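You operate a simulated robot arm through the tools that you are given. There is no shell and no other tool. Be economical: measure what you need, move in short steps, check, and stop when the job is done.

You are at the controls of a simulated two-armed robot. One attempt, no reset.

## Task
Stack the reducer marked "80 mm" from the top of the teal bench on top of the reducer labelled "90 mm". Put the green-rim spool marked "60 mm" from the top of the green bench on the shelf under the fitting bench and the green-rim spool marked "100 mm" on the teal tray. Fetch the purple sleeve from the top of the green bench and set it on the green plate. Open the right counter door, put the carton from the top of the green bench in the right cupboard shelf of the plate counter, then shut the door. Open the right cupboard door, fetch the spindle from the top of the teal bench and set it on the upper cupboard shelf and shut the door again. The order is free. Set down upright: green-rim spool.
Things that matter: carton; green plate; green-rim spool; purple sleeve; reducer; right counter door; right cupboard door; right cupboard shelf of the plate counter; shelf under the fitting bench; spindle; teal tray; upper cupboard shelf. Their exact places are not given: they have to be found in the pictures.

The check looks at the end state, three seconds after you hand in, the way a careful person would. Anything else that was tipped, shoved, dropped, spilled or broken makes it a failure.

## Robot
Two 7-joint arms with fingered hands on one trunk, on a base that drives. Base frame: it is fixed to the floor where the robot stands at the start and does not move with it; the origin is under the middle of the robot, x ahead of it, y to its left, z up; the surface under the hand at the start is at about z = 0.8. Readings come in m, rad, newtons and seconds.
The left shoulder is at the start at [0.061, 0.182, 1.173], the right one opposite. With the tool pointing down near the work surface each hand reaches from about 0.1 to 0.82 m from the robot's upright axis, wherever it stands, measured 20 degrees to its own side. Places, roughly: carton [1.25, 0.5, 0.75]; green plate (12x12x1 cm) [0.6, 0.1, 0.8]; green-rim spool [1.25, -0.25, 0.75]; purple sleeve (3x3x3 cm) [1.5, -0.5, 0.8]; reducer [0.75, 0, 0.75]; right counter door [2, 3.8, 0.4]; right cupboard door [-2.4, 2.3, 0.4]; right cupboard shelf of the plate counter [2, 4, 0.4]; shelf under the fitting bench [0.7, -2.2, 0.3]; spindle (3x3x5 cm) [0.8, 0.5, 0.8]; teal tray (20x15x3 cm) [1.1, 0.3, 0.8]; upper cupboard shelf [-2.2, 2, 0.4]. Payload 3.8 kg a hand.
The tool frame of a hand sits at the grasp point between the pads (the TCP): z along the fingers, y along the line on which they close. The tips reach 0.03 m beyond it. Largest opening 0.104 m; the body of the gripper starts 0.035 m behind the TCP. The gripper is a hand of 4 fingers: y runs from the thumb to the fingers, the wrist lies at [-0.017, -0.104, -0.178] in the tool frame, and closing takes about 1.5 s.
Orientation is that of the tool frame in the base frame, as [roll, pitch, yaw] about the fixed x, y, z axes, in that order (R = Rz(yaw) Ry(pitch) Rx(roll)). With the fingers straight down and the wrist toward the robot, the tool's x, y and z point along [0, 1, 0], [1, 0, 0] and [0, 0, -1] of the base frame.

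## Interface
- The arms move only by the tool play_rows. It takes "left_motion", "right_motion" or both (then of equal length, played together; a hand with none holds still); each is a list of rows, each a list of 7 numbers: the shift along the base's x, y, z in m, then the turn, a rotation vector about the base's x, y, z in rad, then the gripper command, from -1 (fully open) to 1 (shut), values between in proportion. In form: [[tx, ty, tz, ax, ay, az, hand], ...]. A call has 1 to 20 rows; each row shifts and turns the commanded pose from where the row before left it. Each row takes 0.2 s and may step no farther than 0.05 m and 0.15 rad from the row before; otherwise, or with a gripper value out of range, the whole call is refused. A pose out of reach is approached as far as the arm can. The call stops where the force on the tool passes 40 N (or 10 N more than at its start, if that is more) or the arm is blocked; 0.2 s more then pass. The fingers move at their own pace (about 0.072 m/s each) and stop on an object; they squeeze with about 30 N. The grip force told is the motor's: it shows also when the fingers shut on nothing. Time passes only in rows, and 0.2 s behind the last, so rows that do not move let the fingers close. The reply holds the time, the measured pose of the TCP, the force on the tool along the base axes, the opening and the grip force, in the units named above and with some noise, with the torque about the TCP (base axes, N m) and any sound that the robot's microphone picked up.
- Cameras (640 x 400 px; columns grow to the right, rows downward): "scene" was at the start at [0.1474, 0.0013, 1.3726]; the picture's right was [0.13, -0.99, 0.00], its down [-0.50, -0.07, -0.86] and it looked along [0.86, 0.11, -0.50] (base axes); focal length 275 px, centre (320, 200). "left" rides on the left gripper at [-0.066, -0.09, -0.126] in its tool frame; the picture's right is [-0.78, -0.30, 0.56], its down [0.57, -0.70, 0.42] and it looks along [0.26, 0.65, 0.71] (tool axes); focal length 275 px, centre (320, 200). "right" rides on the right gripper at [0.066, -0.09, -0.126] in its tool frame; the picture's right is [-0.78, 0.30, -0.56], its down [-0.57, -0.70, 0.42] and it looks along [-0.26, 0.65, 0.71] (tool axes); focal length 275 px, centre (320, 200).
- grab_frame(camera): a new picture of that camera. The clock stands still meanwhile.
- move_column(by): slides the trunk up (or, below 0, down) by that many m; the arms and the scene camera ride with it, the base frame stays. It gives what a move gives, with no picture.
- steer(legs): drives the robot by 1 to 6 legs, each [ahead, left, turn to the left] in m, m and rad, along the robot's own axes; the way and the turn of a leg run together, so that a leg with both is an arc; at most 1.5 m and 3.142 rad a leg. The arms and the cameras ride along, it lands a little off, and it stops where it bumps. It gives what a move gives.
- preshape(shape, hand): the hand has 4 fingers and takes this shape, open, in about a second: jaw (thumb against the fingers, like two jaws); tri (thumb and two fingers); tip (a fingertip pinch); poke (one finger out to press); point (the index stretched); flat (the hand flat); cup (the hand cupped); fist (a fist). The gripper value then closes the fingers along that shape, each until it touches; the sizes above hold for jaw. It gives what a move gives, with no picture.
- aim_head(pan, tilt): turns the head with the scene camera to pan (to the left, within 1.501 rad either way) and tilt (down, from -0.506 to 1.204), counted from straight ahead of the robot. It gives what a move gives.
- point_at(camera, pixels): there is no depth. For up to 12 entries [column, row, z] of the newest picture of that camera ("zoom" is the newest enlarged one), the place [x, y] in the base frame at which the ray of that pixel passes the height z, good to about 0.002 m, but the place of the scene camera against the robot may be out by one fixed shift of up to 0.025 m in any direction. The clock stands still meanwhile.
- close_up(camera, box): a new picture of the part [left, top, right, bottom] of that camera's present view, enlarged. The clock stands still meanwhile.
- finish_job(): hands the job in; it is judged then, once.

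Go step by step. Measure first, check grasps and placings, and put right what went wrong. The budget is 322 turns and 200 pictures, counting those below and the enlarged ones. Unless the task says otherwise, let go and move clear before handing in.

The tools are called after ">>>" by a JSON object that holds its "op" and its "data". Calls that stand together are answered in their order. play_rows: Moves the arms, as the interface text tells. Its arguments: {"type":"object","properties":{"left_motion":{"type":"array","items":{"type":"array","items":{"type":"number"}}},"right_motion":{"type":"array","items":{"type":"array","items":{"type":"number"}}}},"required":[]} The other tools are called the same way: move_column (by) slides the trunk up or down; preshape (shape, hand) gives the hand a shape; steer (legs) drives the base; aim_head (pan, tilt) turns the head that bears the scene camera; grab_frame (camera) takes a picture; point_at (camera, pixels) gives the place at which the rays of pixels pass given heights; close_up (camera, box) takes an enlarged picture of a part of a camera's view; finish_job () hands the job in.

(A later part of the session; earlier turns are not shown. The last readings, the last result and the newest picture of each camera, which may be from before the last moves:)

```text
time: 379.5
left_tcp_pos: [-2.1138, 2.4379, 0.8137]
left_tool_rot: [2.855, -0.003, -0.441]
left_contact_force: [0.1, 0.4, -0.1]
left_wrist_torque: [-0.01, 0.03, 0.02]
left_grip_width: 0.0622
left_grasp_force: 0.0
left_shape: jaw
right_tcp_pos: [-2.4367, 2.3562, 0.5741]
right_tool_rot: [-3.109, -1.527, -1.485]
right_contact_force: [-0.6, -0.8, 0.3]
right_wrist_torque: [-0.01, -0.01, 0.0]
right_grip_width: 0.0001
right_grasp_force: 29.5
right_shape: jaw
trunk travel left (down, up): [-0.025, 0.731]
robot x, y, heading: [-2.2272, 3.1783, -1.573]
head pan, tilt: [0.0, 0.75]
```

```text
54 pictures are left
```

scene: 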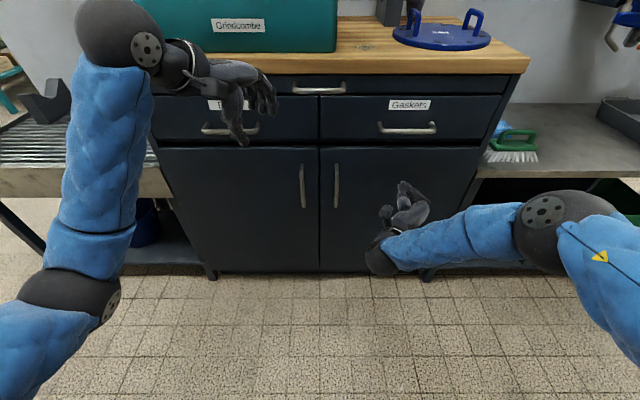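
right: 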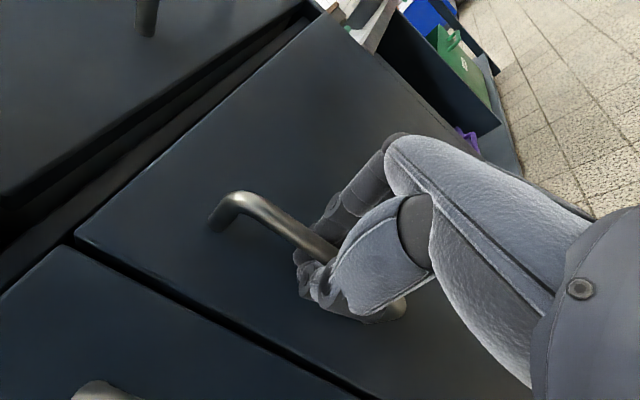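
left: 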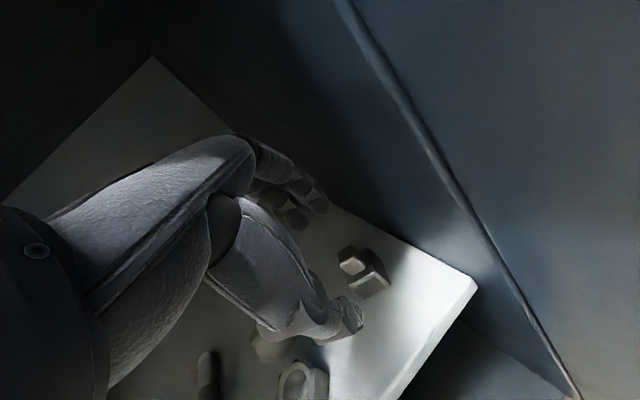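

Door is practically shut. Push forward until firm contact to be sure.

>>> {"op": "play_rows", "data": {"right_motion": [[0, -0.02, 0, 0, 0, 0, 1], [0, -0.02, 0, 0, 0, 0, 1], [0, -0.015, 0, 0, 0, 0, 1], [0, -0.01, 0, 0, 0, 0, 1], [0, 0, 0, 0, 0, 0, 1]]}}

>>> {"op": "play_rows", "data": {"right_motion": [[0, 0.03, 0, 0, 0, 0, 1], [0, 0.04, 0, 0, 0, 0, 1], [0, 0.04, 0, 0, 0, 0, 1], [0, 0.04, 0, 0, 0, 0, 1], [0, 0, 0.04, 0, 0, 0, 1], [0, 0, 0.04, 0, 0, 0, 1], [0, 0, 0, 0, 0, 0, 1]]}}

>>> {"op": "close_up", "data": {"camera": "scene", "box": [180, 120, 500, 290]}}

```text
time: 380.3
left_tcp_pos: [-2.115, 2.4404, 0.8149]
left_tool_rot: [2.856, -0.005, -0.443]
left_contact_force: [0.5, -0.3, -0.7]
left_wrist_torque: [0.01, 0.03, -0.03]
left_grip_width: 0.0619
left_grasp_force: 0.0
left_shape: jaw
right_tcp_pos: [-2.44, 2.3109, 0.5734]
right_tool_rot: [3.14, -1.532, -1.464]
right_contact_force: [-0.2, 19.6, 6.9]
right_wrist_torque: [-0.33, 0.0, -0.16]
right_grip_width: 0.0002
right_grasp_force: 29.8
right_shape: jaw
trunk travel left (down, up): [-0.025, 0.731]
robot x, y, heading: [-2.224, 3.1769, -1.578]
head pan, tilt: [0.0, 0.75]
stopped in row 3 (right hand): the force on the tool passed its limit at 52 N (the readings are from after the stop); the commanded pose is now the measured one
```

```text
time: 381.9
left_tcp_pos: [-2.116, 2.4389, 0.8146]
left_tool_rot: [2.858, -0.004, -0.442]
left_contact_force: [0.1, -0.2, -0.1]
left_wrist_torque: [-0.03, 0.0, 0.03]
left_grip_width: 0.062
left_grasp_force: 0.2
left_shape: jaw
right_tcp_pos: [-2.4417, 2.4613, 0.6502]
right_tool_rot: [-3.101, -1.526, -1.503]
right_contact_force: [0.1, 0.0, -0.1]
right_wrist_torque: [0.0, 0.0, -0.01]
right_grip_width: 0.0
right_grasp_force: 29.6
right_shape: jaw
trunk travel left (down, up): [-0.025, 0.731]
robot x, y, heading: [-2.2297, 3.178, -1.564]
head pan, tilt: [0.0, 0.75]
```

```text
2.00 times, centred on (340, 205) of scene
```

zoom: 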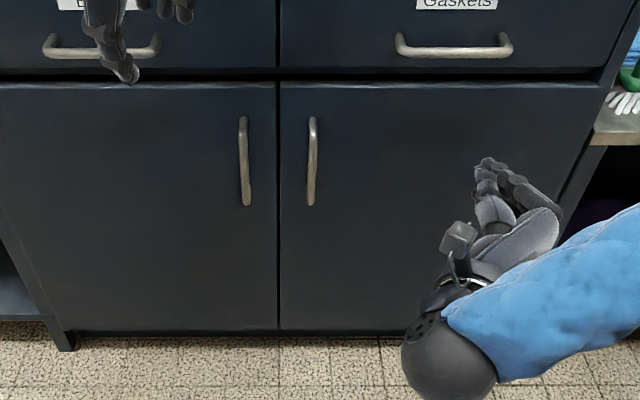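

Cupboard shut. Now head to the plate counter: raise the trunk and drive around to face it.

>>> {"op": "move_column", "data": {"by": 0.3}}

>>> {"op": "steer", "data": {"legs": [[0, 0, 1.57], [0, -0.25, 0], [1.5, 0, 0], [1.5, 0, 0], [0.9, 0, 0], [0, 0, 1.57]]}}

>>> {"op": "aim_head", "data": {"pan": 0.0, "tilt": 0.65}}

>>> {"op": "grab_frame", "data": {"camera": "scene"}}

```text
time: 384.9
left_tcp_pos: [-2.1149, 2.4373, 1.1123]
left_tool_rot: [2.857, -0.004, -0.443]
left_contact_force: [-0.6, 0.2, 0.3]
left_wrist_torque: [-0.04, 0.01, -0.01]
left_grip_width: 0.062
left_grasp_force: 0.1
left_shape: jaw
right_tcp_pos: [-2.4413, 2.4592, 0.9502]
right_tool_rot: [-3.084, -1.527, -1.519]
right_contact_force: [0.6, 0.2, -0.1]
right_wrist_torque: [0.01, -0.01, 0.04]
right_grip_width: 0.0
right_grasp_force: 30.1
right_shape: jaw
trunk travel left (down, up): [-0.325, 0.431]
robot x, y, heading: [-2.2258, 3.176, -1.572]
head pan, tilt: [0.0, 0.75]
```

```text
time: 412.9
left_tcp_pos: [1.5846, 3.5564, 1.1137]
left_tool_rot: [2.857, -0.004, 2.69]
left_contact_force: [-0.3, -0.2, -0.1]
left_wrist_torque: [-0.02, -0.01, -0.01]
left_grip_width: 0.0621
left_grasp_force: 0.1
left_shape: jaw
right_tcp_pos: [1.9115, 3.5318, 0.951]
right_tool_rot: [-3.108, -1.526, 1.637]
right_contact_force: [0.0, -0.8, 0.7]
right_wrist_torque: [0.01, 0.03, 0.02]
right_grip_width: 0.0
right_grasp_force: 30.4
right_shape: jaw
trunk travel left (down, up): [-0.325, 0.431]
robot x, y, heading: [1.6886, 2.8141, 1.557]
head pan, tilt: [0.0, 0.75]
```

```text
time: 413.5
left_tcp_pos: [1.5861, 3.5556, 1.114]
left_tool_rot: [2.856, -0.002, 2.691]
left_contact_force: [-1.1, 0.6, 0.5]
left_wrist_torque: [0.01, -0.01, -0.01]
left_grip_width: 0.0619
left_grasp_force: 0.0
left_shape: jaw
right_tcp_pos: [1.9114, 3.5302, 0.9498]
right_tool_rot: [-3.125, -1.528, 1.653]
right_contact_force: [-0.4, 0.3, -0.9]
right_wrist_torque: [0.0, 0.02, -0.02]
right_grip_width: 0.0
right_grasp_force: 29.9
right_shape: jaw
trunk travel left (down, up): [-0.325, 0.431]
robot x, y, heading: [1.6907, 2.8143, 1.564]
head pan, tilt: [0.0, 0.649]
```

```text
52 pictures are left
```

scene: 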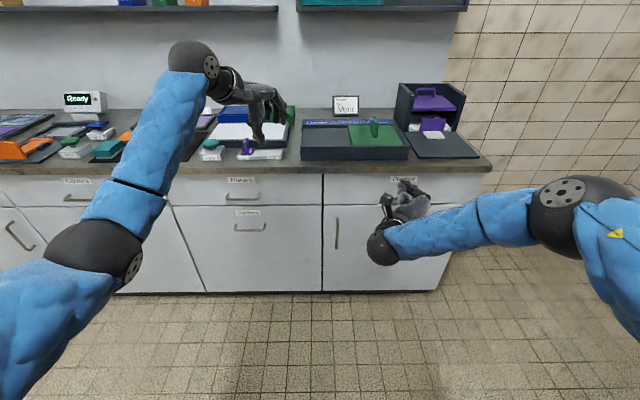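

Right counter door spans px 323–440 with handle at (337,233), hinge on the right. Measure it.

>>> {"op": "point_at", "data": {"camera": "scene", "pixels": [[325, 292, 0.0], [436, 290, 0.0], [323, 205, 0.6], [323, 205, 0.65], [300, 175, 0.8], [337, 219, 0.55], [337, 219, 0.6], [337, 248, 0.42], [337, 248, 0.46], [488, 170, 0.8], [325, 290, 0.07]]}}

>>> {"op": "close_up", "data": {"camera": "scene", "box": [300, 160, 480, 300]}}

```text
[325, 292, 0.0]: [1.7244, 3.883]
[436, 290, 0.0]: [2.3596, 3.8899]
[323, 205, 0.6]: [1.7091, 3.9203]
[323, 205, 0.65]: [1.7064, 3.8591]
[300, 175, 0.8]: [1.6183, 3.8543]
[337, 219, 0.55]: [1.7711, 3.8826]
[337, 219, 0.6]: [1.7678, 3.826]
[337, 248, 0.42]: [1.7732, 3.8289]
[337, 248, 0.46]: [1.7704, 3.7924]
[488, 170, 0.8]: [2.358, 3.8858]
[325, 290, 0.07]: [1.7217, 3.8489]
```

```text
2.86 times, centred on (390, 230) of scene
```

zoom: 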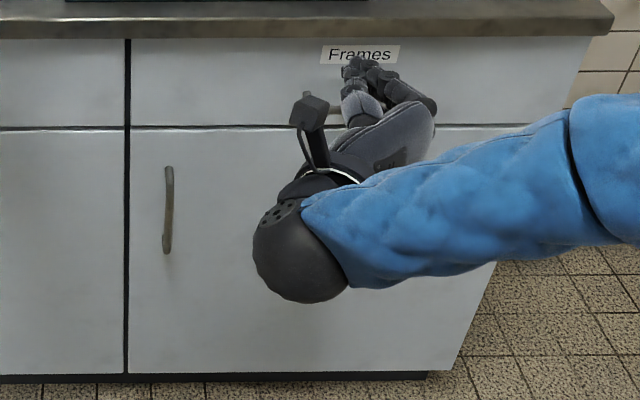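

Handle ≈(1.765,3.80,z 0.43–0.61), hinge x≈2.34. Position the base like before (handle ahead 0.83, right 0.16) and lower the trunk.

>>> {"op": "steer", "data": {"legs": [[0.13, 0.09, 0.007]]}}

>>> {"op": "move_column", "data": {"by": -0.3}}

>>> {"op": "play_rows", "data": {"right_motion": [[0, 0, -0.03, 0, 0, 0, 0.5], [0, 0, -0.03, 0, 0, 0, 0], [0, 0, -0.03, 0, 0, 0, -0.4], [0, 0, -0.02, 0, 0, 0, -0.4], [0, 0, 0, 0, 0, 0, -0.4]]}}

>>> {"op": "grab_frame", "data": {"camera": "right"}}

```text
time: 414.9
left_tcp_pos: [1.489, 3.6853, 1.1138]
left_tool_rot: [2.857, -0.002, 2.698]
left_contact_force: [-0.1, 0.5, 0.0]
left_wrist_torque: [0.0, 0.02, 0.01]
left_grip_width: 0.0622
left_grasp_force: 0.1
left_shape: jaw
right_tcp_pos: [1.8139, 3.6645, 0.9492]
right_tool_rot: [-3.074, -1.525, 1.613]
right_contact_force: [-0.3, 0.3, -0.5]
right_wrist_torque: [0.0, 0.0, -0.02]
right_grip_width: 0.0
right_grasp_force: 29.9
right_shape: jaw
trunk travel left (down, up): [-0.325, 0.431]
robot x, y, heading: [1.6038, 2.9442, 1.569]
head pan, tilt: [0.0, 0.649]
```

```text
time: 417.9
left_tcp_pos: [1.4892, 3.6841, 0.815]
left_tool_rot: [2.855, -0.004, 2.7]
left_contact_force: [-0.8, 0.3, 0.7]
left_wrist_torque: [0.01, 0.0, -0.03]
left_grip_width: 0.0622
left_grasp_force: 0.1
left_shape: jaw
right_tcp_pos: [1.8143, 3.6636, 0.6508]
right_tool_rot: [-3.084, -1.529, 1.621]
right_contact_force: [0.1, 0.7, -0.1]
right_wrist_torque: [-0.02, 0.02, -0.01]
right_grip_width: 0.0
right_grasp_force: 29.7
right_shape: jaw
trunk travel left (down, up): [-0.025, 0.731]
robot x, y, heading: [1.6044, 2.947, 1.571]
head pan, tilt: [0.0, 0.649]
```

```text
time: 419.1
left_tcp_pos: [1.4888, 3.6842, 0.8145]
left_tool_rot: [2.857, -0.003, 2.7]
left_contact_force: [-0.5, 0.2, -0.1]
left_wrist_torque: [0.0, 0.03, 0.02]
left_grip_width: 0.062
left_grasp_force: 0.0
left_shape: jaw
right_tcp_pos: [1.8141, 3.6631, 0.5403]
right_tool_rot: [-3.074, -1.524, 1.605]
right_contact_force: [0.2, 0.0, -0.4]
right_wrist_torque: [-0.02, 0.02, 0.01]
right_grip_width: 0.0724
right_grasp_force: 0.0
right_shape: jaw
trunk travel left (down, up): [-0.025, 0.731]
robot x, y, heading: [1.5996, 2.9453, 1.571]
head pan, tilt: [0.0, 0.649]
```

```text
50 pictures are left
```

right: 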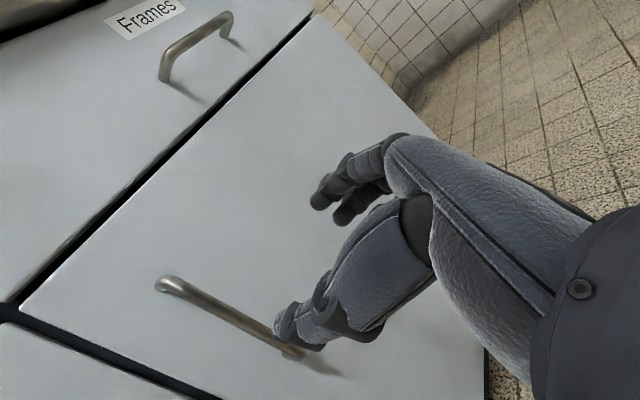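

Bar is 4.6 cm left of the grasp axis (x≈1.768). Shift left and advance.

>>> {"op": "play_rows", "data": {"right_motion": [[-0.024, 0, 0, 0, 0, 0, -0.4], [-0.023, 0, 0, 0, 0, 0, -0.4], [0, 0.035, 0, 0, 0, 0, -0.4], [0, 0.035, 0, 0, 0, 0, -0.4], [0, 0.02, 0, 0, 0, 0, -0.4], [0, 0, 0, 0, 0, 0, -0.4]]}}

>>> {"op": "grab_frame", "data": {"camera": "right"}}

```text
time: 420.6
left_tcp_pos: [1.4882, 3.6851, 0.8141]
left_tool_rot: [2.856, -0.004, 2.7]
left_contact_force: [-0.7, 0.6, -1.8]
left_wrist_torque: [0.01, 0.0, -0.01]
left_grip_width: 0.0625
left_grasp_force: 0.0
left_shape: jaw
right_tcp_pos: [1.7667, 3.7552, 0.541]
right_tool_rot: [-3.046, -1.526, 1.582]
right_contact_force: [-0.9, 0.5, 0.7]
right_wrist_torque: [0.01, 0.01, -0.01]
right_grip_width: 0.0722
right_grasp_force: 0.1
right_shape: jaw
trunk travel left (down, up): [-0.025, 0.731]
robot x, y, heading: [1.5984, 2.9482, 1.573]
head pan, tilt: [0.0, 0.649]
```

```text
49 pictures are left
```

right: 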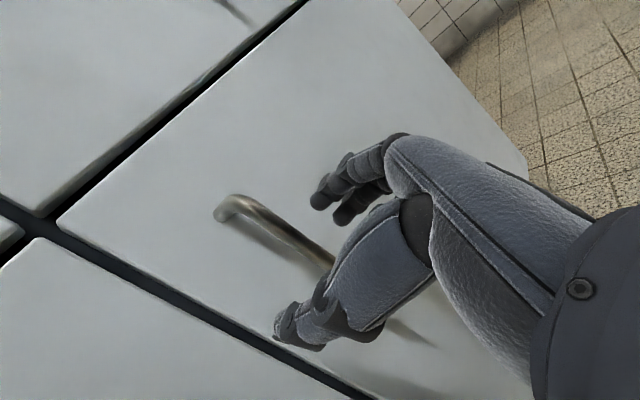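

Bar is between thumb and fingers. Advance ~3 cm and close.

>>> {"op": "play_rows", "data": {"right_motion": [[0.003, 0.015, 0, 0, 0, 0, -0.4], [0.002, 0.012, 0, 0, 0, 0, -0.4], [0, 0, 0, 0, 0, 0, 0.2], [0, 0, 0, 0, 0, 0, 1], [0, 0, 0, 0, 0, 0, 1], [0, 0, 0, 0, 0, 0, 1], [0, 0, 0, 0, 0, 0, 1]]}}

>>> {"op": "grab_frame", "data": {"camera": "right"}}

```text
time: 422.1
left_tcp_pos: [1.4886, 3.6847, 0.8137]
left_tool_rot: [2.858, -0.004, 2.699]
left_contact_force: [-0.2, -0.3, 0.7]
left_wrist_torque: [-0.01, 0.03, 0.0]
left_grip_width: 0.0623
left_grasp_force: 0.1
left_shape: jaw
right_tcp_pos: [1.7708, 3.7809, 0.5395]
right_tool_rot: [-3.123, -1.528, 1.661]
right_contact_force: [-1.0, 1.0, -0.1]
right_wrist_torque: [0.06, -0.01, 0.0]
right_grip_width: 0.0
right_grasp_force: 30.4
right_shape: jaw
trunk travel left (down, up): [-0.025, 0.731]
robot x, y, heading: [1.6017, 2.9446, 1.573]
head pan, tilt: [0.0, 0.649]
```

```text
48 pictures are left
```

right: 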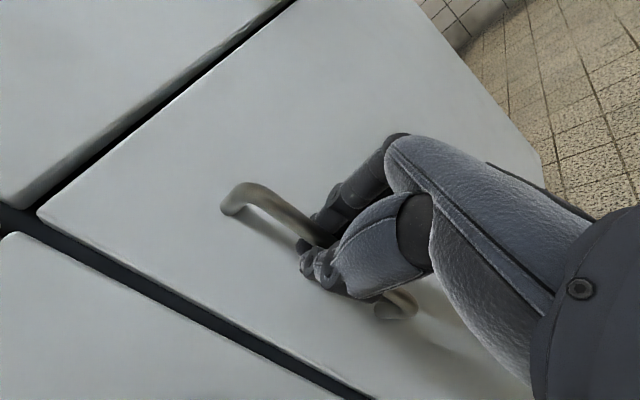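

The fingers closed in front of the bar. Reopen, advance 3 cm more, close again.

>>> {"op": "play_rows", "data": {"right_motion": [[0, -0.01, 0, 0, 0, 0, 0.3], [0, 0, 0, 0, 0, 0, -0.4], [0, 0, 0, 0, 0, 0, -0.4], [0, 0, 0, 0, 0, 0, -0.4], [0, 0.02, 0, 0, 0, 0, -0.4], [0, 0.015, 0, 0, 0, 0, -0.4], [0, 0.01, 0, 0, 0, 0, -0.4], [0, 0, 0, 0, 0, 0, 0.2], [0, 0, 0, 0, 0, 0, 1], [0, 0, 0, 0, 0, 0, 1], [0, 0, 0, 0, 0, 0, 1], [0, 0, 0, 0, 0, 0, 1]]}}

```text
time: 423.4
left_tcp_pos: [1.4888, 3.684, 0.8144]
left_tool_rot: [2.858, -0.002, 2.7]
left_contact_force: [0.4, 0.1, 0.9]
left_wrist_torque: [-0.01, -0.03, 0.0]
left_grip_width: 0.0621
left_grasp_force: 0.0
left_shape: jaw
right_tcp_pos: [1.7722, 3.7856, 0.539]
right_tool_rot: [-3.096, -1.532, 1.621]
right_contact_force: [-1.5, -17.8, 3.7]
right_wrist_torque: [0.26, -0.15, -0.67]
right_grip_width: 0.0718
right_grasp_force: 0.3
right_shape: jaw
trunk travel left (down, up): [-0.025, 0.731]
robot x, y, heading: [1.6, 2.9471, 1.57]
head pan, tilt: [0.0, 0.649]
stopped in row 6 (right hand): the force on the tool passed its limit at 52 N (the readings are from after the stop); the commanded pose is now the measured one
```

Contact is on the finger side (torque → 3.6 cm right), so the bar is further right. Back off, shift right 2.5 cm, advance and close.

>>> {"op": "play_rows", "data": {"right_motion": [[0, -0.02, 0, 0, 0, 0, -0.4], [0, -0.02, 0, 0, 0, 0, -0.4], [0.025, 0, 0, 0, 0, 0, -0.4], [0, 0, 0, 0, 0, 0, -0.4]]}}

>>> {"op": "grab_frame", "data": {"camera": "right"}}

```text
time: 424.4
left_tcp_pos: [1.488, 3.6849, 0.8127]
left_tool_rot: [2.857, -0.005, 2.701]
left_contact_force: [-0.1, 0.1, 0.1]
left_wrist_torque: [0.0, 0.0, -0.01]
left_grip_width: 0.0621
left_grasp_force: 0.0
left_shape: jaw
right_tcp_pos: [1.7994, 3.7457, 0.5377]
right_tool_rot: [-3.117, -1.529, 1.646]
right_contact_force: [0.0, 0.3, 0.2]
right_wrist_torque: [-0.03, 0.0, 0.01]
right_grip_width: 0.0725
right_grasp_force: 0.0
right_shape: jaw
trunk travel left (down, up): [-0.025, 0.731]
robot x, y, heading: [1.6002, 2.9504, 1.568]
head pan, tilt: [0.0, 0.649]
```

```text
47 pictures are left
```

right: 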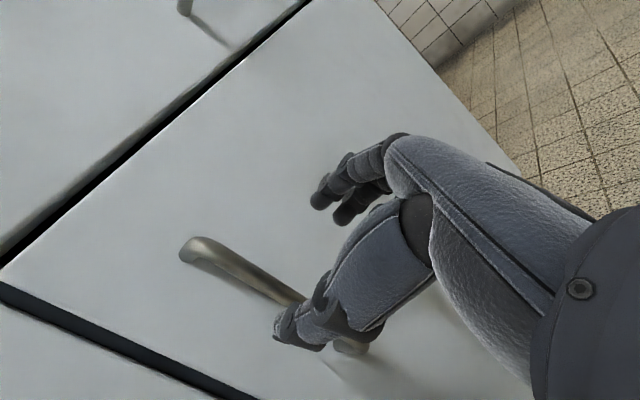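

Straighten the hand yaw (-0.11), set x≈1.783, advance to the door and close.

>>> {"op": "play_rows", "data": {"right_motion": [[-0.016, 0, 0, 0, 0, -0.11, -0.5], [0, 0.02, 0, 0, 0, 0, -0.5], [0, 0.015, 0, 0, 0, 0, -0.5], [0, 0.01, 0, 0, 0, 0, -0.5], [0, 0.006, 0, 0, 0, 0, -0.5], [0, 0, 0, 0, 0, 0, 0.2], [0, 0, 0, 0, 0, 0, 1], [0, 0, 0, 0, 0, 0, 1], [0, 0, 0, 0, 0, 0, 1], [0, 0, 0, 0, 0, 0, 1]]}}

>>> {"op": "grab_frame", "data": {"camera": "right"}}

```text
time: 425.6
left_tcp_pos: [1.49, 3.6834, 0.8144]
left_tool_rot: [2.858, -0.002, 2.698]
left_contact_force: [0.0, -0.4, 0.5]
left_wrist_torque: [0.01, 0.0, -0.03]
left_grip_width: 0.0622
left_grasp_force: 0.1
left_shape: jaw
right_tcp_pos: [1.7843, 3.7894, 0.5329]
right_tool_rot: [-3.022, -1.526, 1.429]
right_contact_force: [2.3, -19.5, 4.0]
right_wrist_torque: [0.26, 0.21, 1.01]
right_grip_width: 0.0779
right_grasp_force: 0.0
right_shape: jaw
trunk travel left (down, up): [-0.025, 0.731]
robot x, y, heading: [1.6013, 2.9479, 1.57]
head pan, tilt: [0.0, 0.649]
stopped in row 5 (right hand): the force on the tool passed its limit at 50 N (the readings are from after the stop); the commanded pose is now the measured one
```

```text
46 pictures are left
```

right: 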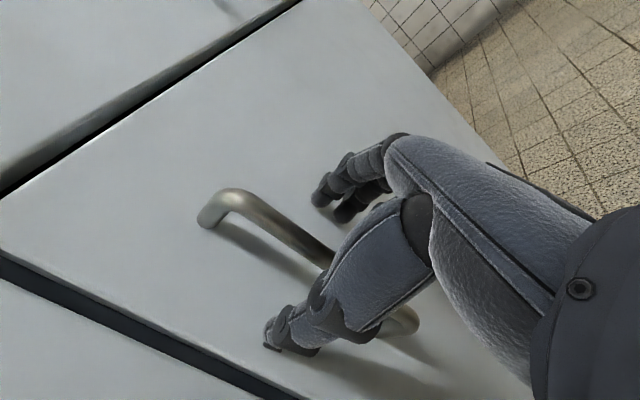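

Contact on the thumb side with the door; the bar now lies between thumb and fingers. Close here.

>>> {"op": "play_rows", "data": {"right_motion": [[0, -0.003, 0, 0, 0, 0, 0.2], [0, 0, 0, 0, 0, 0, 1], [0, 0, 0, 0, 0, 0, 1], [0, 0, 0, 0, 0, 0, 1], [0, 0, 0, 0, 0, 0, 1], [0, 0, 0, 0, 0, 0, 1]]}}

```text
time: 427.0
left_tcp_pos: [1.4894, 3.684, 0.813]
left_tool_rot: [2.857, -0.003, 2.698]
left_contact_force: [0.4, 0.3, -0.1]
left_wrist_torque: [-0.01, 0.0, -0.02]
left_grip_width: 0.062
left_grasp_force: 0.1
left_shape: jaw
right_tcp_pos: [1.7811, 3.7888, 0.5333]
right_tool_rot: [-3.058, -1.522, 1.475]
right_contact_force: [-13.6, -0.6, -0.7]
right_wrist_torque: [0.01, -0.08, -0.03]
right_grip_width: 0.0157
right_grasp_force: 30.2
right_shape: jaw
trunk travel left (down, up): [-0.025, 0.731]
robot x, y, heading: [1.5984, 2.9434, 1.568]
head pan, tilt: [0.0, 0.649]
```

Handle gripped (16 mm). Pull with the base along the arc.

>>> {"op": "steer", "data": {"legs": [[-0.06, 0.0, 0], [-0.055, -0.012, 0]]}}

>>> {"op": "steer", "data": {"legs": [[-0.055, -0.022, 0], [-0.05, -0.025, 0]]}}

>>> {"op": "steer", "data": {"legs": [[-0.05, -0.03, 0], [-0.045, -0.035, 0]]}}

>>> {"op": "grab_frame", "data": {"camera": "scene"}}

```text
time: 428.5
left_tcp_pos: [1.5024, 3.5687, 0.8143]
left_tool_rot: [2.859, -0.004, 2.698]
left_contact_force: [-0.1, 0.5, -0.2]
left_wrist_torque: [-0.01, 0.04, 0.02]
left_grip_width: 0.062
left_grasp_force: 0.0
left_shape: jaw
right_tcp_pos: [1.7962, 3.6725, 0.5349]
right_tool_rot: [-3.112, -1.524, 1.523]
right_contact_force: [-0.1, 0.2, -0.4]
right_wrist_torque: [0.02, 0.0, -0.03]
right_grip_width: 0.0147
right_grasp_force: 30.3
right_shape: jaw
trunk travel left (down, up): [-0.025, 0.731]
robot x, y, heading: [1.6098, 2.8284, 1.571]
head pan, tilt: [0.0, 0.649]
```

```text
time: 430.0
left_tcp_pos: [1.5495, 3.4636, 0.8142]
left_tool_rot: [2.857, -0.004, 2.698]
left_contact_force: [-0.3, -0.5, 0.2]
left_wrist_torque: [0.0, -0.01, -0.01]
left_grip_width: 0.0622
left_grasp_force: 0.0
left_shape: jaw
right_tcp_pos: [1.8427, 3.5677, 0.5343]
right_tool_rot: [-3.088, -1.524, 1.498]
right_contact_force: [0.2, -0.9, 0.3]
right_wrist_torque: [0.0, 0.03, -0.01]
right_grip_width: 0.0143
right_grasp_force: 29.8
right_shape: jaw
trunk travel left (down, up): [-0.025, 0.731]
robot x, y, heading: [1.6618, 2.7236, 1.571]
head pan, tilt: [0.0, 0.649]
```

```text
time: 431.5
left_tcp_pos: [1.6134, 3.3676, 0.8135]
left_tool_rot: [2.857, -0.003, 2.697]
left_contact_force: [-0.4, -0.2, -0.8]
left_wrist_torque: [-0.01, -0.02, 0.01]
left_grip_width: 0.0621
left_grasp_force: 0.0
left_shape: jaw
right_tcp_pos: [1.9076, 3.4711, 0.5355]
right_tool_rot: [-3.071, -1.524, 1.484]
right_contact_force: [-0.2, 1.2, -0.3]
right_wrist_torque: [0.0, -0.02, -0.01]
right_grip_width: 0.0144
right_grasp_force: 30.1
right_shape: jaw
trunk travel left (down, up): [-0.025, 0.731]
robot x, y, heading: [1.7247, 2.6292, 1.571]
head pan, tilt: [0.0, 0.649]
```

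```text
45 pictures are left
```

scene: 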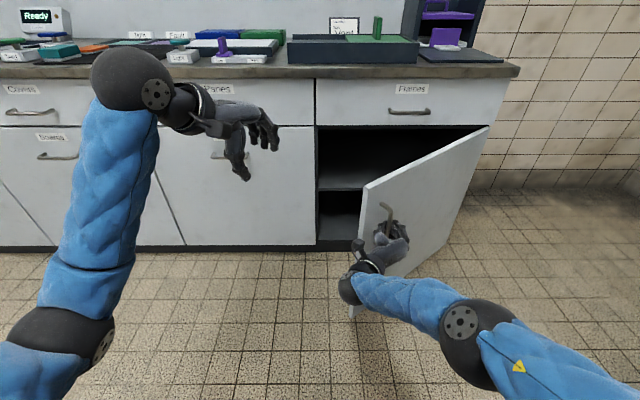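

Opening smoothly. Continue the arc.

>>> {"op": "steer", "data": {"legs": [[-0.042, -0.038, 0], [-0.039, -0.043, 0], [-0.033, -0.046, 0], [-0.03, -0.049, 0]]}}

>>> {"op": "steer", "data": {"legs": [[-0.023, -0.052, 0], [-0.019, -0.054, 0], [-0.014, -0.056, 0]]}}

>>> {"op": "grab_frame", "data": {"camera": "scene"}}

```text
time: 434.2
left_tcp_pos: [1.7903, 3.225, 0.8122]
left_tool_rot: [2.858, -0.004, 2.698]
left_contact_force: [-0.3, 0.4, 0.4]
left_wrist_torque: [-0.01, -0.02, 0.02]
left_grip_width: 0.0623
left_grasp_force: 0.2
left_shape: jaw
right_tcp_pos: [2.0876, 3.3293, 0.5352]
right_tool_rot: [-3.105, -1.526, 1.516]
right_contact_force: [11.9, 23.6, -0.9]
right_wrist_torque: [0.48, -0.24, 0.15]
right_grip_width: 0.0141
right_grasp_force: 30.5
right_shape: jaw
trunk travel left (down, up): [-0.025, 0.731]
robot x, y, heading: [1.8976, 2.483, 1.567]
head pan, tilt: [0.0, 0.649]
```

```text
time: 435.6
left_tcp_pos: [1.8749, 3.1925, 0.8111]
left_tool_rot: [2.859, -0.001, 2.694]
left_contact_force: [-0.1, 0.1, -0.1]
left_wrist_torque: [-0.01, 0.0, 0.02]
left_grip_width: 0.0622
left_grasp_force: 0.0
left_shape: jaw
right_tcp_pos: [2.1727, 3.2989, 0.5362]
right_tool_rot: [-3.117, -1.527, 1.524]
right_contact_force: [4.1, 16.2, -7.2]
right_wrist_torque: [0.25, -0.09, 0.24]
right_grip_width: 0.0141
right_grasp_force: 30.0
right_shape: jaw
trunk travel left (down, up): [-0.025, 0.731]
robot x, y, heading: [1.9808, 2.4548, 1.566]
head pan, tilt: [0.0, 0.649]
stopped in leg 2: the force on the tool passed its limit at 44 N (the readings are from after the stop); the commanded pose is now the measured one
```

```text
44 pictures are left
```

scene: 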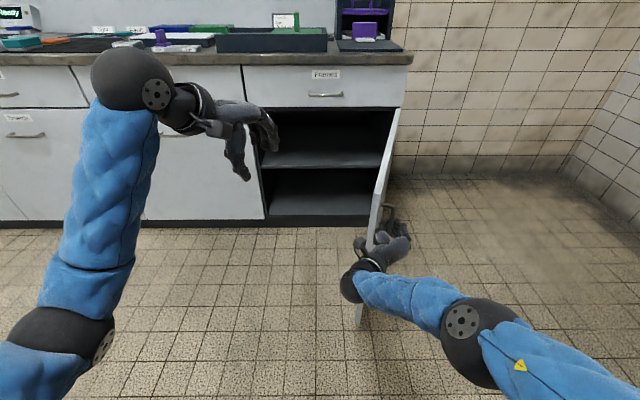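

Door is ~78° open and the interior shelf is free. Measure the shelf, then release the handle.

>>> {"op": "point_at", "data": {"camera": "scene", "pixels": [[320, 167, 0.3], [320, 167, 0.35], [320, 167, 0.4], [320, 110, 0.6], [320, 110, 0.65], [268, 168, 0.35], [385, 168, 0.35], [320, 152, 0.35], [268, 219, 0.05]]}}

>>> {"op": "play_rows", "data": {"right_motion": [[0, 0, 0, 0, 0, 0, 0.3], [0, 0, 0, 0, 0, 0, -0.2], [0, 0, 0, 0, 0, 0, -0.4], [0, 0, 0, 0, 0, 0, -0.4], [0.0, -0.03, 0, 0, 0, 0, -0.4], [0.0, -0.03, 0, 0, 0, 0, -0.4], [0.0, -0.03, 0, 0, 0, 0, -0.4], [0, 0, 0.04, 0, 0, 0, -0.4], [0, 0, 0.04, 0, 0, 0, -0.4], [0, 0, 0.04, 0, 0, 0, -0.4], [0, 0, 0.04, 0, 0, 0, -0.4], [0, 0, 0, 0, 0, 0, -0.4]]}}

>>> {"op": "grab_frame", "data": {"camera": "scene"}}

```text
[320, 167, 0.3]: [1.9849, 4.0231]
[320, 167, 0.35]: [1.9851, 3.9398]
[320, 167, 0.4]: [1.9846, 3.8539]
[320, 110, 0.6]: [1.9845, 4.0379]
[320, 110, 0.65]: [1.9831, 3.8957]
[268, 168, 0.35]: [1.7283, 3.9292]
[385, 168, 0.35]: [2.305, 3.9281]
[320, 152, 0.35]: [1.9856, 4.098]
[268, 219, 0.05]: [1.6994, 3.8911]
```

```text
time: 438.2
left_tcp_pos: [1.8741, 3.1915, 0.8128]
left_tool_rot: [2.857, -0.003, 2.696]
left_contact_force: [0.2, -0.4, 0.5]
left_wrist_torque: [-0.02, 0.0, 0.0]
left_grip_width: 0.0622
left_grasp_force: 0.1
left_shape: jaw
right_tcp_pos: [2.1695, 3.2062, 0.6982]
right_tool_rot: [-3.134, -1.529, 1.542]
right_contact_force: [0.7, -0.7, -0.1]
right_wrist_torque: [-0.03, 0.01, -0.01]
right_grip_width: 0.0724
right_grasp_force: 0.0
right_shape: jaw
trunk travel left (down, up): [-0.025, 0.731]
robot x, y, heading: [1.983, 2.4539, 1.57]
head pan, tilt: [0.0, 0.649]
```

```text
43 pictures are left
```

scene: 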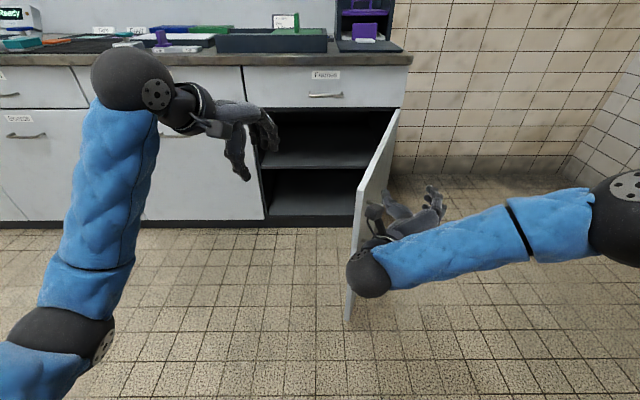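

Shelf ≈ z 0.385, opening x 1.70–2.31 up to z≈0.65. Now fetch the carton: raise the trunk, back down the aisle and face the green bench.

>>> {"op": "move_column", "data": {"by": 0.32}}

>>> {"op": "steer", "data": {"legs": [[-1.4, 0, 0], [-0.35, 0, 0], [0, 0, 1.57]]}}

>>> {"op": "aim_head", "data": {"pan": 0.1, "tilt": 0.75}}

>>> {"op": "grab_frame", "data": {"camera": "scene"}}

```text
time: 441.4
left_tcp_pos: [1.8746, 3.1913, 1.1329]
left_tool_rot: [2.858, -0.001, 2.694]
left_contact_force: [0.0, 0.2, -0.9]
left_wrist_torque: [-0.01, -0.01, -0.04]
left_grip_width: 0.0619
left_grasp_force: 0.1
left_shape: jaw
right_tcp_pos: [2.1711, 3.2073, 1.0163]
right_tool_rot: [3.139, -1.529, 1.552]
right_contact_force: [-0.4, 0.8, -0.1]
right_wrist_torque: [0.01, 0.01, -0.03]
right_grip_width: 0.0729
right_grasp_force: 0.0
right_shape: jaw
trunk travel left (down, up): [-0.345, 0.411]
robot x, y, heading: [1.9865, 2.4529, 1.567]
head pan, tilt: [0.0, 0.649]
```

```text
time: 454.0
left_tcp_pos: [1.2566, 0.5987, 1.1337]
left_tool_rot: [2.857, -0.004, -2.007]
left_contact_force: [-0.9, -0.5, -0.4]
left_wrist_torque: [-0.02, -0.01, 0.03]
left_grip_width: 0.0624
left_grasp_force: 0.0
left_shape: jaw
right_tcp_pos: [1.2378, 0.8964, 1.0169]
right_tool_rot: [-3.136, -1.529, 3.125]
right_contact_force: [0.3, 0.9, 0.2]
right_wrist_torque: [0.02, 0.01, -0.01]
right_grip_width: 0.0728
right_grasp_force: 0.1
right_shape: jaw
trunk travel left (down, up): [-0.345, 0.411]
robot x, y, heading: [1.9954, 0.7138, -3.133]
head pan, tilt: [0.0, 0.649]
```

```text
time: 454.6
left_tcp_pos: [1.2561, 0.598, 1.1332]
left_tool_rot: [2.857, -0.003, -2.007]
left_contact_force: [-0.5, -0.8, -0.5]
left_wrist_torque: [-0.04, 0.01, -0.02]
left_grip_width: 0.0624
left_grasp_force: 0.2
left_shape: jaw
right_tcp_pos: [1.2371, 0.8961, 1.0164]
right_tool_rot: [-3.116, -1.529, 3.105]
right_contact_force: [-0.1, 0.3, -0.7]
right_wrist_torque: [-0.03, 0.01, 0.01]
right_grip_width: 0.0727
right_grasp_force: 0.0
right_shape: jaw
trunk travel left (down, up): [-0.345, 0.411]
robot x, y, heading: [1.996, 0.7131, -3.135]
head pan, tilt: [0.099, 0.75]
```

```text
42 pictures are left
```

scene: 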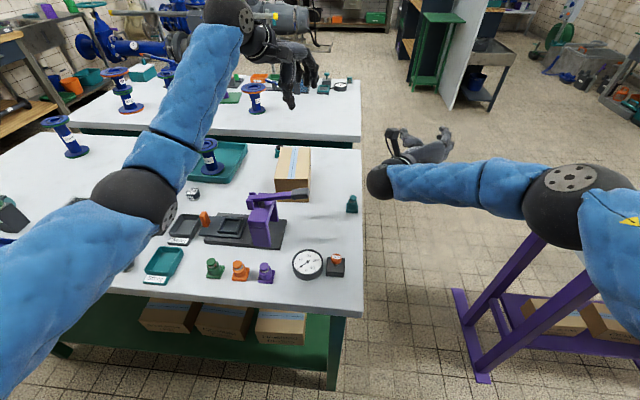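

Turn the left hand to close across the carton's width (yaw to π), level it, and move above the carton.

>>> {"op": "steer", "data": {"legs": [[0.08, 0, 0]]}}

>>> {"op": "play_rows", "data": {"left_motion": [[0, 0, 0, -0.06, -0.129, 0, -1], [0, 0, 0, -0.06, -0.129, 0, -1], [0, -0.01, 0, 0, 0, -0.142, -1], [0, -0.01, 0, 0, 0, -0.142, -1], [0, -0.01, 0, 0, 0, -0.142, -1], [0, -0.01, 0, 0, 0, -0.142, -1], [0, -0.008, 0, 0, 0, -0.142, -1], [0, 0, 0, 0, 0, -0.142, -1], [0, 0, 0, 0, 0, -0.142, -1], [0, 0, 0, 0, 0, -0.141, -1], [0, 0, -0.03, 0, 0, 0, -1], [0, 0, 0, 0, 0, 0, -1]]}}

>>> {"op": "grab_frame", "data": {"camera": "left"}}

```text
time: 455.7
left_tcp_pos: [1.1756, 0.5975, 1.1326]
left_tool_rot: [2.858, -0.003, -2.008]
left_contact_force: [-0.4, -0.2, 0.5]
left_wrist_torque: [0.0, 0.03, -0.04]
left_grip_width: 0.0621
left_grasp_force: 0.1
left_shape: jaw
right_tcp_pos: [1.1565, 0.8969, 1.016]
right_tool_rot: [3.119, -1.532, -3.133]
right_contact_force: [0.2, -0.1, 0.5]
right_wrist_torque: [-0.03, 0.03, -0.01]
right_grip_width: 0.0726
right_grasp_force: 0.1
right_shape: jaw
trunk travel left (down, up): [-0.345, 0.411]
robot x, y, heading: [1.9147, 0.7128, -3.138]
head pan, tilt: [0.099, 0.75]
```

```text
time: 458.3
left_tcp_pos: [1.2601, 0.5428, 1.0833]
left_tool_rot: [-3.141, 0.0, 3.137]
left_contact_force: [0.0, 0.4, -1.2]
left_wrist_torque: [0.0, 0.01, -0.03]
left_grip_width: 0.1037
left_grasp_force: 0.0
left_shape: jaw
left hand out of reach, approached as far as the arm can: row 4, 5, 6, 7, 8, 9, 10
right_tcp_pos: [1.1579, 0.8954, 1.0174]
right_tool_rot: [-3.127, -1.531, 3.114]
right_contact_force: [0.0, 0.4, 0.3]
right_wrist_torque: [0.02, -0.01, 0.01]
right_grip_width: 0.0725
right_grasp_force: 0.1
right_shape: jaw
trunk travel left (down, up): [-0.345, 0.411]
robot x, y, heading: [1.9162, 0.7152, -3.136]
head pan, tilt: [0.099, 0.75]
```

```text
41 pictures are left
```

left: 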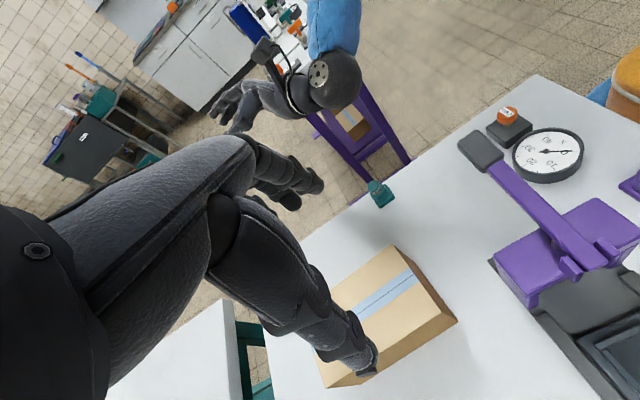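

Zoom to locate the carton precisely.

>>> {"op": "close_up", "data": {"camera": "left", "box": [300, 230, 480, 395]}}

```text
2.42 times, centred on (390, 312) of left
```

zoom: 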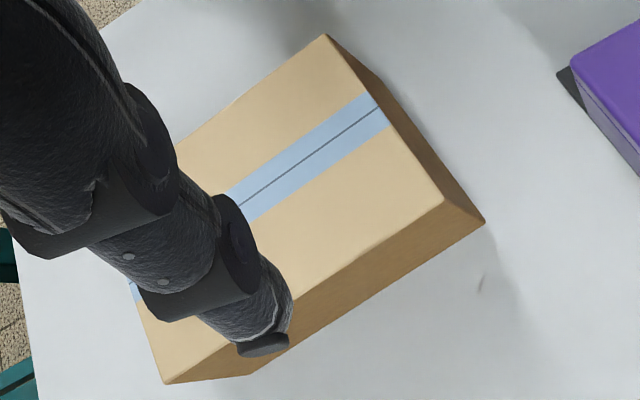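

>>> {"op": "point_at", "data": {"camera": "zoom", "pixels": [[325, 35, 0.888], [445, 198, 0.888], [165, 382, 0.888], [485, 222, 0.8], [250, 374, 0.8], [176, 150, 0.888], [248, 213, 0.888], [384, 113, 0.888]]}}

```text
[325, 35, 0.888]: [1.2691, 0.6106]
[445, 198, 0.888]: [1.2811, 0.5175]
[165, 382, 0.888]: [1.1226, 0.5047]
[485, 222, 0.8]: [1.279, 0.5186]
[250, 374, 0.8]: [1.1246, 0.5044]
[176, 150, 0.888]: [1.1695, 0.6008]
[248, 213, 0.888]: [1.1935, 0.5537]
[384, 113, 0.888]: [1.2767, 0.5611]
```

Carton: centre (1.196,0.558), 0.159×0.094×0.088 m, rotated 0.08 rad. Drive 4 cm closer, align, and lower to just above it.

>>> {"op": "steer", "data": {"legs": [[0.04, 0, 0]]}}

>>> {"op": "play_rows", "data": {"left_motion": [[-0.01, 0.01, -0.03, 0, 0, 0.08, -1], [-0.01, 0.005, -0.03, 0, 0, 0, -1], [0, 0, -0.03, 0, 0, 0, -1], [0, 0, -0.03, 0, 0, 0, -1], [0, 0, 0, 0, 0, 0, -1]]}}

```text
time: 459.2
left_tcp_pos: [1.2167, 0.5428, 1.0814]
left_tool_rot: [-3.14, 0.001, 3.137]
left_contact_force: [-0.4, -0.7, -0.2]
left_wrist_torque: [-0.02, -0.04, -0.03]
left_grip_width: 0.1037
left_grasp_force: 0.0
left_shape: jaw
right_tcp_pos: [1.1165, 0.8964, 1.0165]
right_tool_rot: [-3.14, -1.527, 3.128]
right_contact_force: [0.6, 0.1, -0.5]
right_wrist_torque: [0.01, 0.01, -0.02]
right_grip_width: 0.0727
right_grasp_force: 0.1
right_shape: jaw
trunk travel left (down, up): [-0.345, 0.411]
robot x, y, heading: [1.8684, 0.7139, -3.136]
head pan, tilt: [0.099, 0.75]
```

```text
time: 460.4
left_tcp_pos: [1.2071, 0.5583, 0.9645]
left_tool_rot: [3.14, -0.001, -3.066]
left_contact_force: [0.5, 0.8, -0.1]
left_wrist_torque: [-0.04, 0.01, 0.0]
left_grip_width: 0.1039
left_grasp_force: 0.1
left_shape: jaw
left hand out of reach, approached as far as the arm can: row 2
right_tcp_pos: [1.1176, 0.8976, 1.0175]
right_tool_rot: [-3.138, -1.53, 3.126]
right_contact_force: [0.3, -0.5, 0.9]
right_wrist_torque: [-0.01, 0.02, 0.01]
right_grip_width: 0.0727
right_grasp_force: 0.0
right_shape: jaw
trunk travel left (down, up): [-0.345, 0.411]
robot x, y, heading: [1.8775, 0.7126, -3.138]
head pan, tilt: [0.099, 0.75]
```

>>> {"op": "grab_frame", "data": {"camera": "left"}}

```text
39 pictures are left
```

left: 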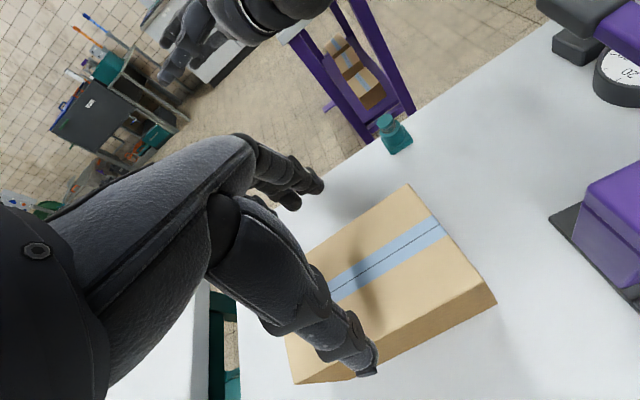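

Centred over the tape line. Lower slowly around the carton.

>>> {"op": "play_rows", "data": {"left_motion": [[0, 0, -0.03, 0, 0, 0, -1], [0, 0, -0.02, 0, 0, 0, -1], [0, 0, -0.015, 0, 0, 0, -1], [0, 0, -0.015, 0, 0, 0, -1], [0, 0, -0.015, 0, 0, 0, -1], [0, 0, 0, 0, 0, 0, -1]]}}

>>> {"op": "grab_frame", "data": {"camera": "left"}}

```text
time: 461.8
left_tcp_pos: [1.2206, 0.5573, 0.8787]
left_tool_rot: [3.138, -0.013, -3.065]
left_contact_force: [-7.5, 0.6, 33.1]
left_wrist_torque: [0.03, -0.33, 0.24]
left_grip_width: 0.104
left_grasp_force: 0.0
left_shape: jaw
left hand out of reach, approached as far as the arm can: row 1, 3, 5
right_tcp_pos: [1.1183, 0.8977, 1.0198]
right_tool_rot: [3.138, -1.532, 3.134]
right_contact_force: [0.2, 0.1, 0.1]
right_wrist_torque: [-0.01, 0.01, -0.01]
right_grip_width: 0.0727
right_grasp_force: 0.0
right_shape: jaw
trunk travel left (down, up): [-0.345, 0.411]
robot x, y, heading: [1.8733, 0.7107, -3.14]
head pan, tilt: [0.099, 0.75]
```

```text
38 pictures are left
```

left: 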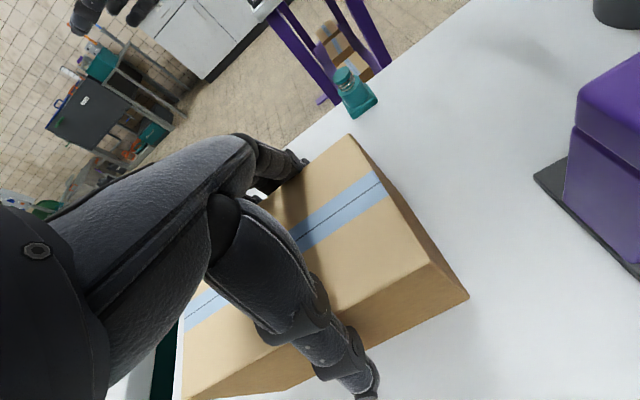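

Palm touches the carton top; ease up 8 mm and close.

>>> {"op": "play_rows", "data": {"left_motion": [[0, 0, 0.008, 0, 0, 0, -1], [0, 0, 0, 0, 0, 0, 0], [0, 0, 0, 0, 0, 0, 1], [0, 0, 0, 0, 0, 0, 1], [0, 0, 0, 0, 0, 0, 1], [0, 0, 0, 0, 0, 0, 1]]}}

>>> {"op": "play_rows", "data": {"left_motion": [[0, 0, 0.015, 0, 0, 0, 1], [0, 0, 0.03, 0, 0, 0, 1], [0, 0, 0.04, 0, 0, 0, 1], [0, 0, 0.04, 0, 0, 0, 1], [0, 0, 0.03, 0, 0, 0, 1], [0, 0, 0, 0, 0, 0, 1]]}}

>>> {"op": "grab_frame", "data": {"camera": "left"}}

```text
time: 463.2
left_tcp_pos: [1.2235, 0.5558, 0.8803]
left_tool_rot: [-3.14, -0.001, -3.067]
left_contact_force: [-5.2, -2.8, 14.1]
left_wrist_torque: [-0.65, -0.1, -0.05]
left_grip_width: 0.0829
left_grasp_force: 30.0
left_shape: jaw
right_tcp_pos: [1.1165, 0.896, 1.0171]
right_tool_rot: [3.114, -1.531, -3.128]
right_contact_force: [-0.1, -0.5, -0.5]
right_wrist_torque: [0.0, 0.01, 0.01]
right_grip_width: 0.0727
right_grasp_force: 0.2
right_shape: jaw
trunk travel left (down, up): [-0.345, 0.411]
robot x, y, heading: [1.8785, 0.7113, -3.14]
head pan, tilt: [0.099, 0.75]
```

```text
time: 464.6
left_tcp_pos: [1.2252, 0.5581, 1.033]
left_tool_rot: [3.14, -0.001, -3.065]
left_contact_force: [-1.2, 0.5, -3.0]
left_wrist_torque: [0.0, -0.04, 0.01]
left_grip_width: 0.0829
left_grasp_force: 30.1
left_shape: jaw
right_tcp_pos: [1.1186, 0.8966, 1.0169]
right_tool_rot: [-3.116, -1.529, 3.103]
right_contact_force: [-0.5, 0.0, 0.1]
right_wrist_torque: [0.0, -0.03, 0.0]
right_grip_width: 0.073
right_grasp_force: 0.1
right_shape: jaw
trunk travel left (down, up): [-0.345, 0.411]
robot x, y, heading: [1.8752, 0.7106, -3.135]
head pan, tilt: [0.099, 0.75]
```

```text
37 pictures are left
```

left: 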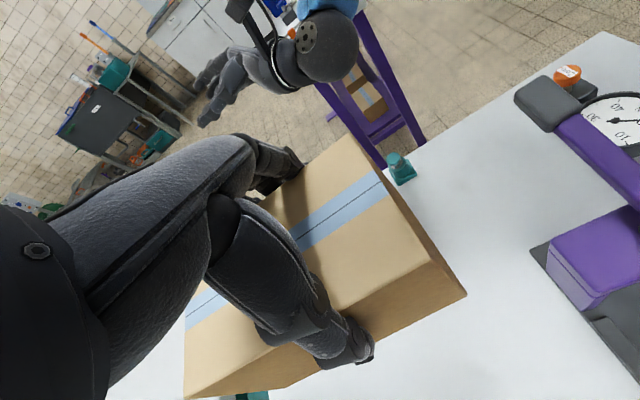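

Carton held level. Raise, back off, and turn the hand so the wrist is toward the robot.

>>> {"op": "play_rows", "data": {"left_motion": [[0, 0, 0.035, 0, 0, 0, 1], [0, 0, 0.035, 0, 0, 0, 1], [0, 0, 0, 0, 0, 0, 1]]}}

>>> {"op": "steer", "data": {"legs": [[-0.15, 0, 0]]}}

>>> {"op": "play_rows", "data": {"left_motion": [[0, 0, 0, 0, 0, 0.1494, 1], [0, 0, 0, 0, 0, 0.1494, 1], [0, 0, 0, 0, 0, 0.1494, 1], [0, 0, 0, 0, 0, 0.1494, 1], [0, 0, 0, 0, 0, 0.1494, 1], [0, 0, 0, 0, 0, 0.1494, 1], [0, 0, 0, 0, 0, 0.1494, 1], [0, 0, 0, 0, 0, 0.1494, 1], [0, 0, 0, 0, 0, 0.1494, 1], [0, 0, 0, 0, 0, 0.1494, 1], [0, 0, 0, 0, 0, 0, 1]]}}

>>> {"op": "steer", "data": {"legs": [[0, 0, -1.57], [1.5, 0.1, 0], [0.5, 0.03, 0]]}}

>>> {"op": "grab_frame", "data": {"camera": "scene"}}

```text
time: 465.4
left_tcp_pos: [1.225, 0.5576, 1.1051]
left_tool_rot: [-3.141, 0.0, -3.067]
left_contact_force: [-0.7, -0.3, -2.5]
left_wrist_torque: [-0.01, -0.07, 0.0]
left_grip_width: 0.0829
left_grasp_force: 29.3
left_shape: jaw
right_tcp_pos: [1.1171, 0.8956, 1.0168]
right_tool_rot: [-3.137, -1.531, 3.124]
right_contact_force: [-0.5, 0.8, 0.5]
right_wrist_torque: [0.01, -0.01, 0.01]
right_grip_width: 0.073
right_grasp_force: 0.1
right_shape: jaw
trunk travel left (down, up): [-0.345, 0.411]
robot x, y, heading: [1.8732, 0.7155, -3.139]
head pan, tilt: [0.099, 0.75]
```

```text
time: 466.8
left_tcp_pos: [1.3788, 0.5587, 1.1062]
left_tool_rot: [-3.141, -0.001, -3.065]
left_contact_force: [0.3, -0.2, -2.1]
left_wrist_torque: [0.01, -0.03, 0.02]
left_grip_width: 0.0831
left_grasp_force: 30.2
left_shape: jaw
right_tcp_pos: [1.2716, 0.8968, 1.0181]
right_tool_rot: [3.095, -1.532, -3.107]
right_contact_force: [0.7, -0.7, -0.4]
right_wrist_torque: [-0.01, -0.01, 0.01]
right_grip_width: 0.0728
right_grasp_force: 0.0
right_shape: jaw
trunk travel left (down, up): [-0.345, 0.411]
robot x, y, heading: [2.0299, 0.7187, -3.141]
head pan, tilt: [0.099, 0.75]
```

```text
time: 469.2
left_tcp_pos: [1.378, 0.5582, 1.1064]
left_tool_rot: [3.141, 0.0, -1.572]
left_contact_force: [0.4, -0.1, -1.8]
left_wrist_torque: [0.06, 0.0, 0.0]
left_grip_width: 0.0827
left_grasp_force: 30.0
left_shape: jaw
right_tcp_pos: [1.2704, 0.896, 1.0176]
right_tool_rot: [3.128, -1.529, -3.141]
right_contact_force: [0.3, 0.5, 0.2]
right_wrist_torque: [-0.01, 0.02, 0.03]
right_grip_width: 0.0724
right_grasp_force: 0.1
right_shape: jaw
trunk travel left (down, up): [-0.345, 0.411]
robot x, y, heading: [2.0283, 0.7185, -3.141]
head pan, tilt: [0.099, 0.75]
```

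```text
refused: leg 2 is longer than a leg can be; nothing moved
```

```text
36 pictures are left
```

scene: 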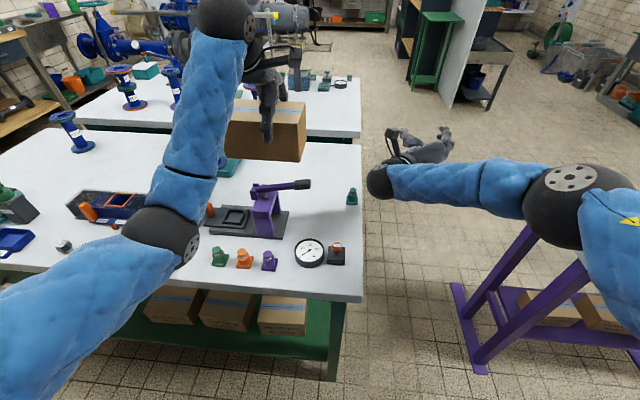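

>>> {"op": "steer", "data": {"legs": [[0, 0, -1.57], [1.4, 0.07, 0], [0.6, 0.08, 0]]}}

>>> {"op": "move_column", "data": {"by": -0.32}}

>>> {"op": "aim_head", "data": {"pan": -0.15, "tilt": 0.7}}

>>> {"op": "grab_frame", "data": {"camera": "scene"}}

```text
time: 483.0
left_tcp_pos: [1.8153, 3.3546, 1.105]
left_tool_rot: [-3.14, -0.001, 3.098]
left_contact_force: [0.4, 0.8, -2.3]
left_wrist_torque: [-0.02, -0.04, 0.0]
left_grip_width: 0.0824
left_grasp_force: 29.8
left_shape: jaw
right_tcp_pos: [2.1584, 3.4493, 1.016]
right_tool_rot: [3.141, -1.529, 1.516]
right_contact_force: [-1.2, -0.1, -0.1]
right_wrist_torque: [0.05, 0.0, -0.03]
right_grip_width: 0.0727
right_grasp_force: 0.1
right_shape: jaw
trunk travel left (down, up): [-0.345, 0.411]
robot x, y, heading: [1.9404, 2.6987, 1.534]
head pan, tilt: [0.099, 0.75]
```

```text
time: 485.8
left_tcp_pos: [1.8174, 3.4004, 0.6727]
left_tool_rot: [-2.916, 0.002, 3.101]
left_contact_force: [0.0, 0.2, -2.0]
left_wrist_torque: [-0.03, -0.03, -0.04]
left_grip_width: 0.0827
left_grasp_force: 30.5
left_shape: jaw
right_tcp_pos: [2.1561, 3.4517, 0.7189]
right_tool_rot: [-2.848, -1.548, 1.221]
right_contact_force: [-0.1, -1.4, 12.7]
right_wrist_torque: [-1.37, 0.79, 0.07]
right_grip_width: 0.0731
right_grasp_force: 0.0
right_shape: jaw
trunk travel left (down, up): [-0.037, 0.72]
robot x, y, heading: [1.9452, 2.7031, 1.534]
head pan, tilt: [0.099, 0.75]
stopped: the force on the tool passed its limit at 49 N (the readings are from after the stop); the commanded pose is now the measured one
```

```text
time: 486.6
left_tcp_pos: [1.8173, 3.3992, 0.6746]
left_tool_rot: [-2.917, 0.001, 3.097]
left_contact_force: [-0.1, 0.9, -3.3]
left_wrist_torque: [-0.01, -0.05, 0.01]
left_grip_width: 0.0828
left_grasp_force: 29.7
left_shape: jaw
right_tcp_pos: [2.1572, 3.4502, 0.7169]
right_tool_rot: [-2.908, -1.549, 1.281]
right_contact_force: [1.7, 1.7, 23.1]
right_wrist_torque: [-2.13, 1.29, -0.03]
right_grip_width: 0.0727
right_grasp_force: 0.1
right_shape: jaw
trunk travel left (down, up): [-0.037, 0.72]
robot x, y, heading: [1.9483, 2.7014, 1.537]
head pan, tilt: [-0.15, 0.7]
```

```text
35 pictures are left
```

scene: 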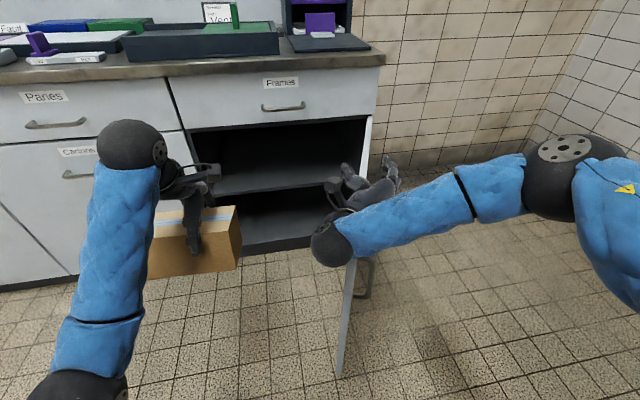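

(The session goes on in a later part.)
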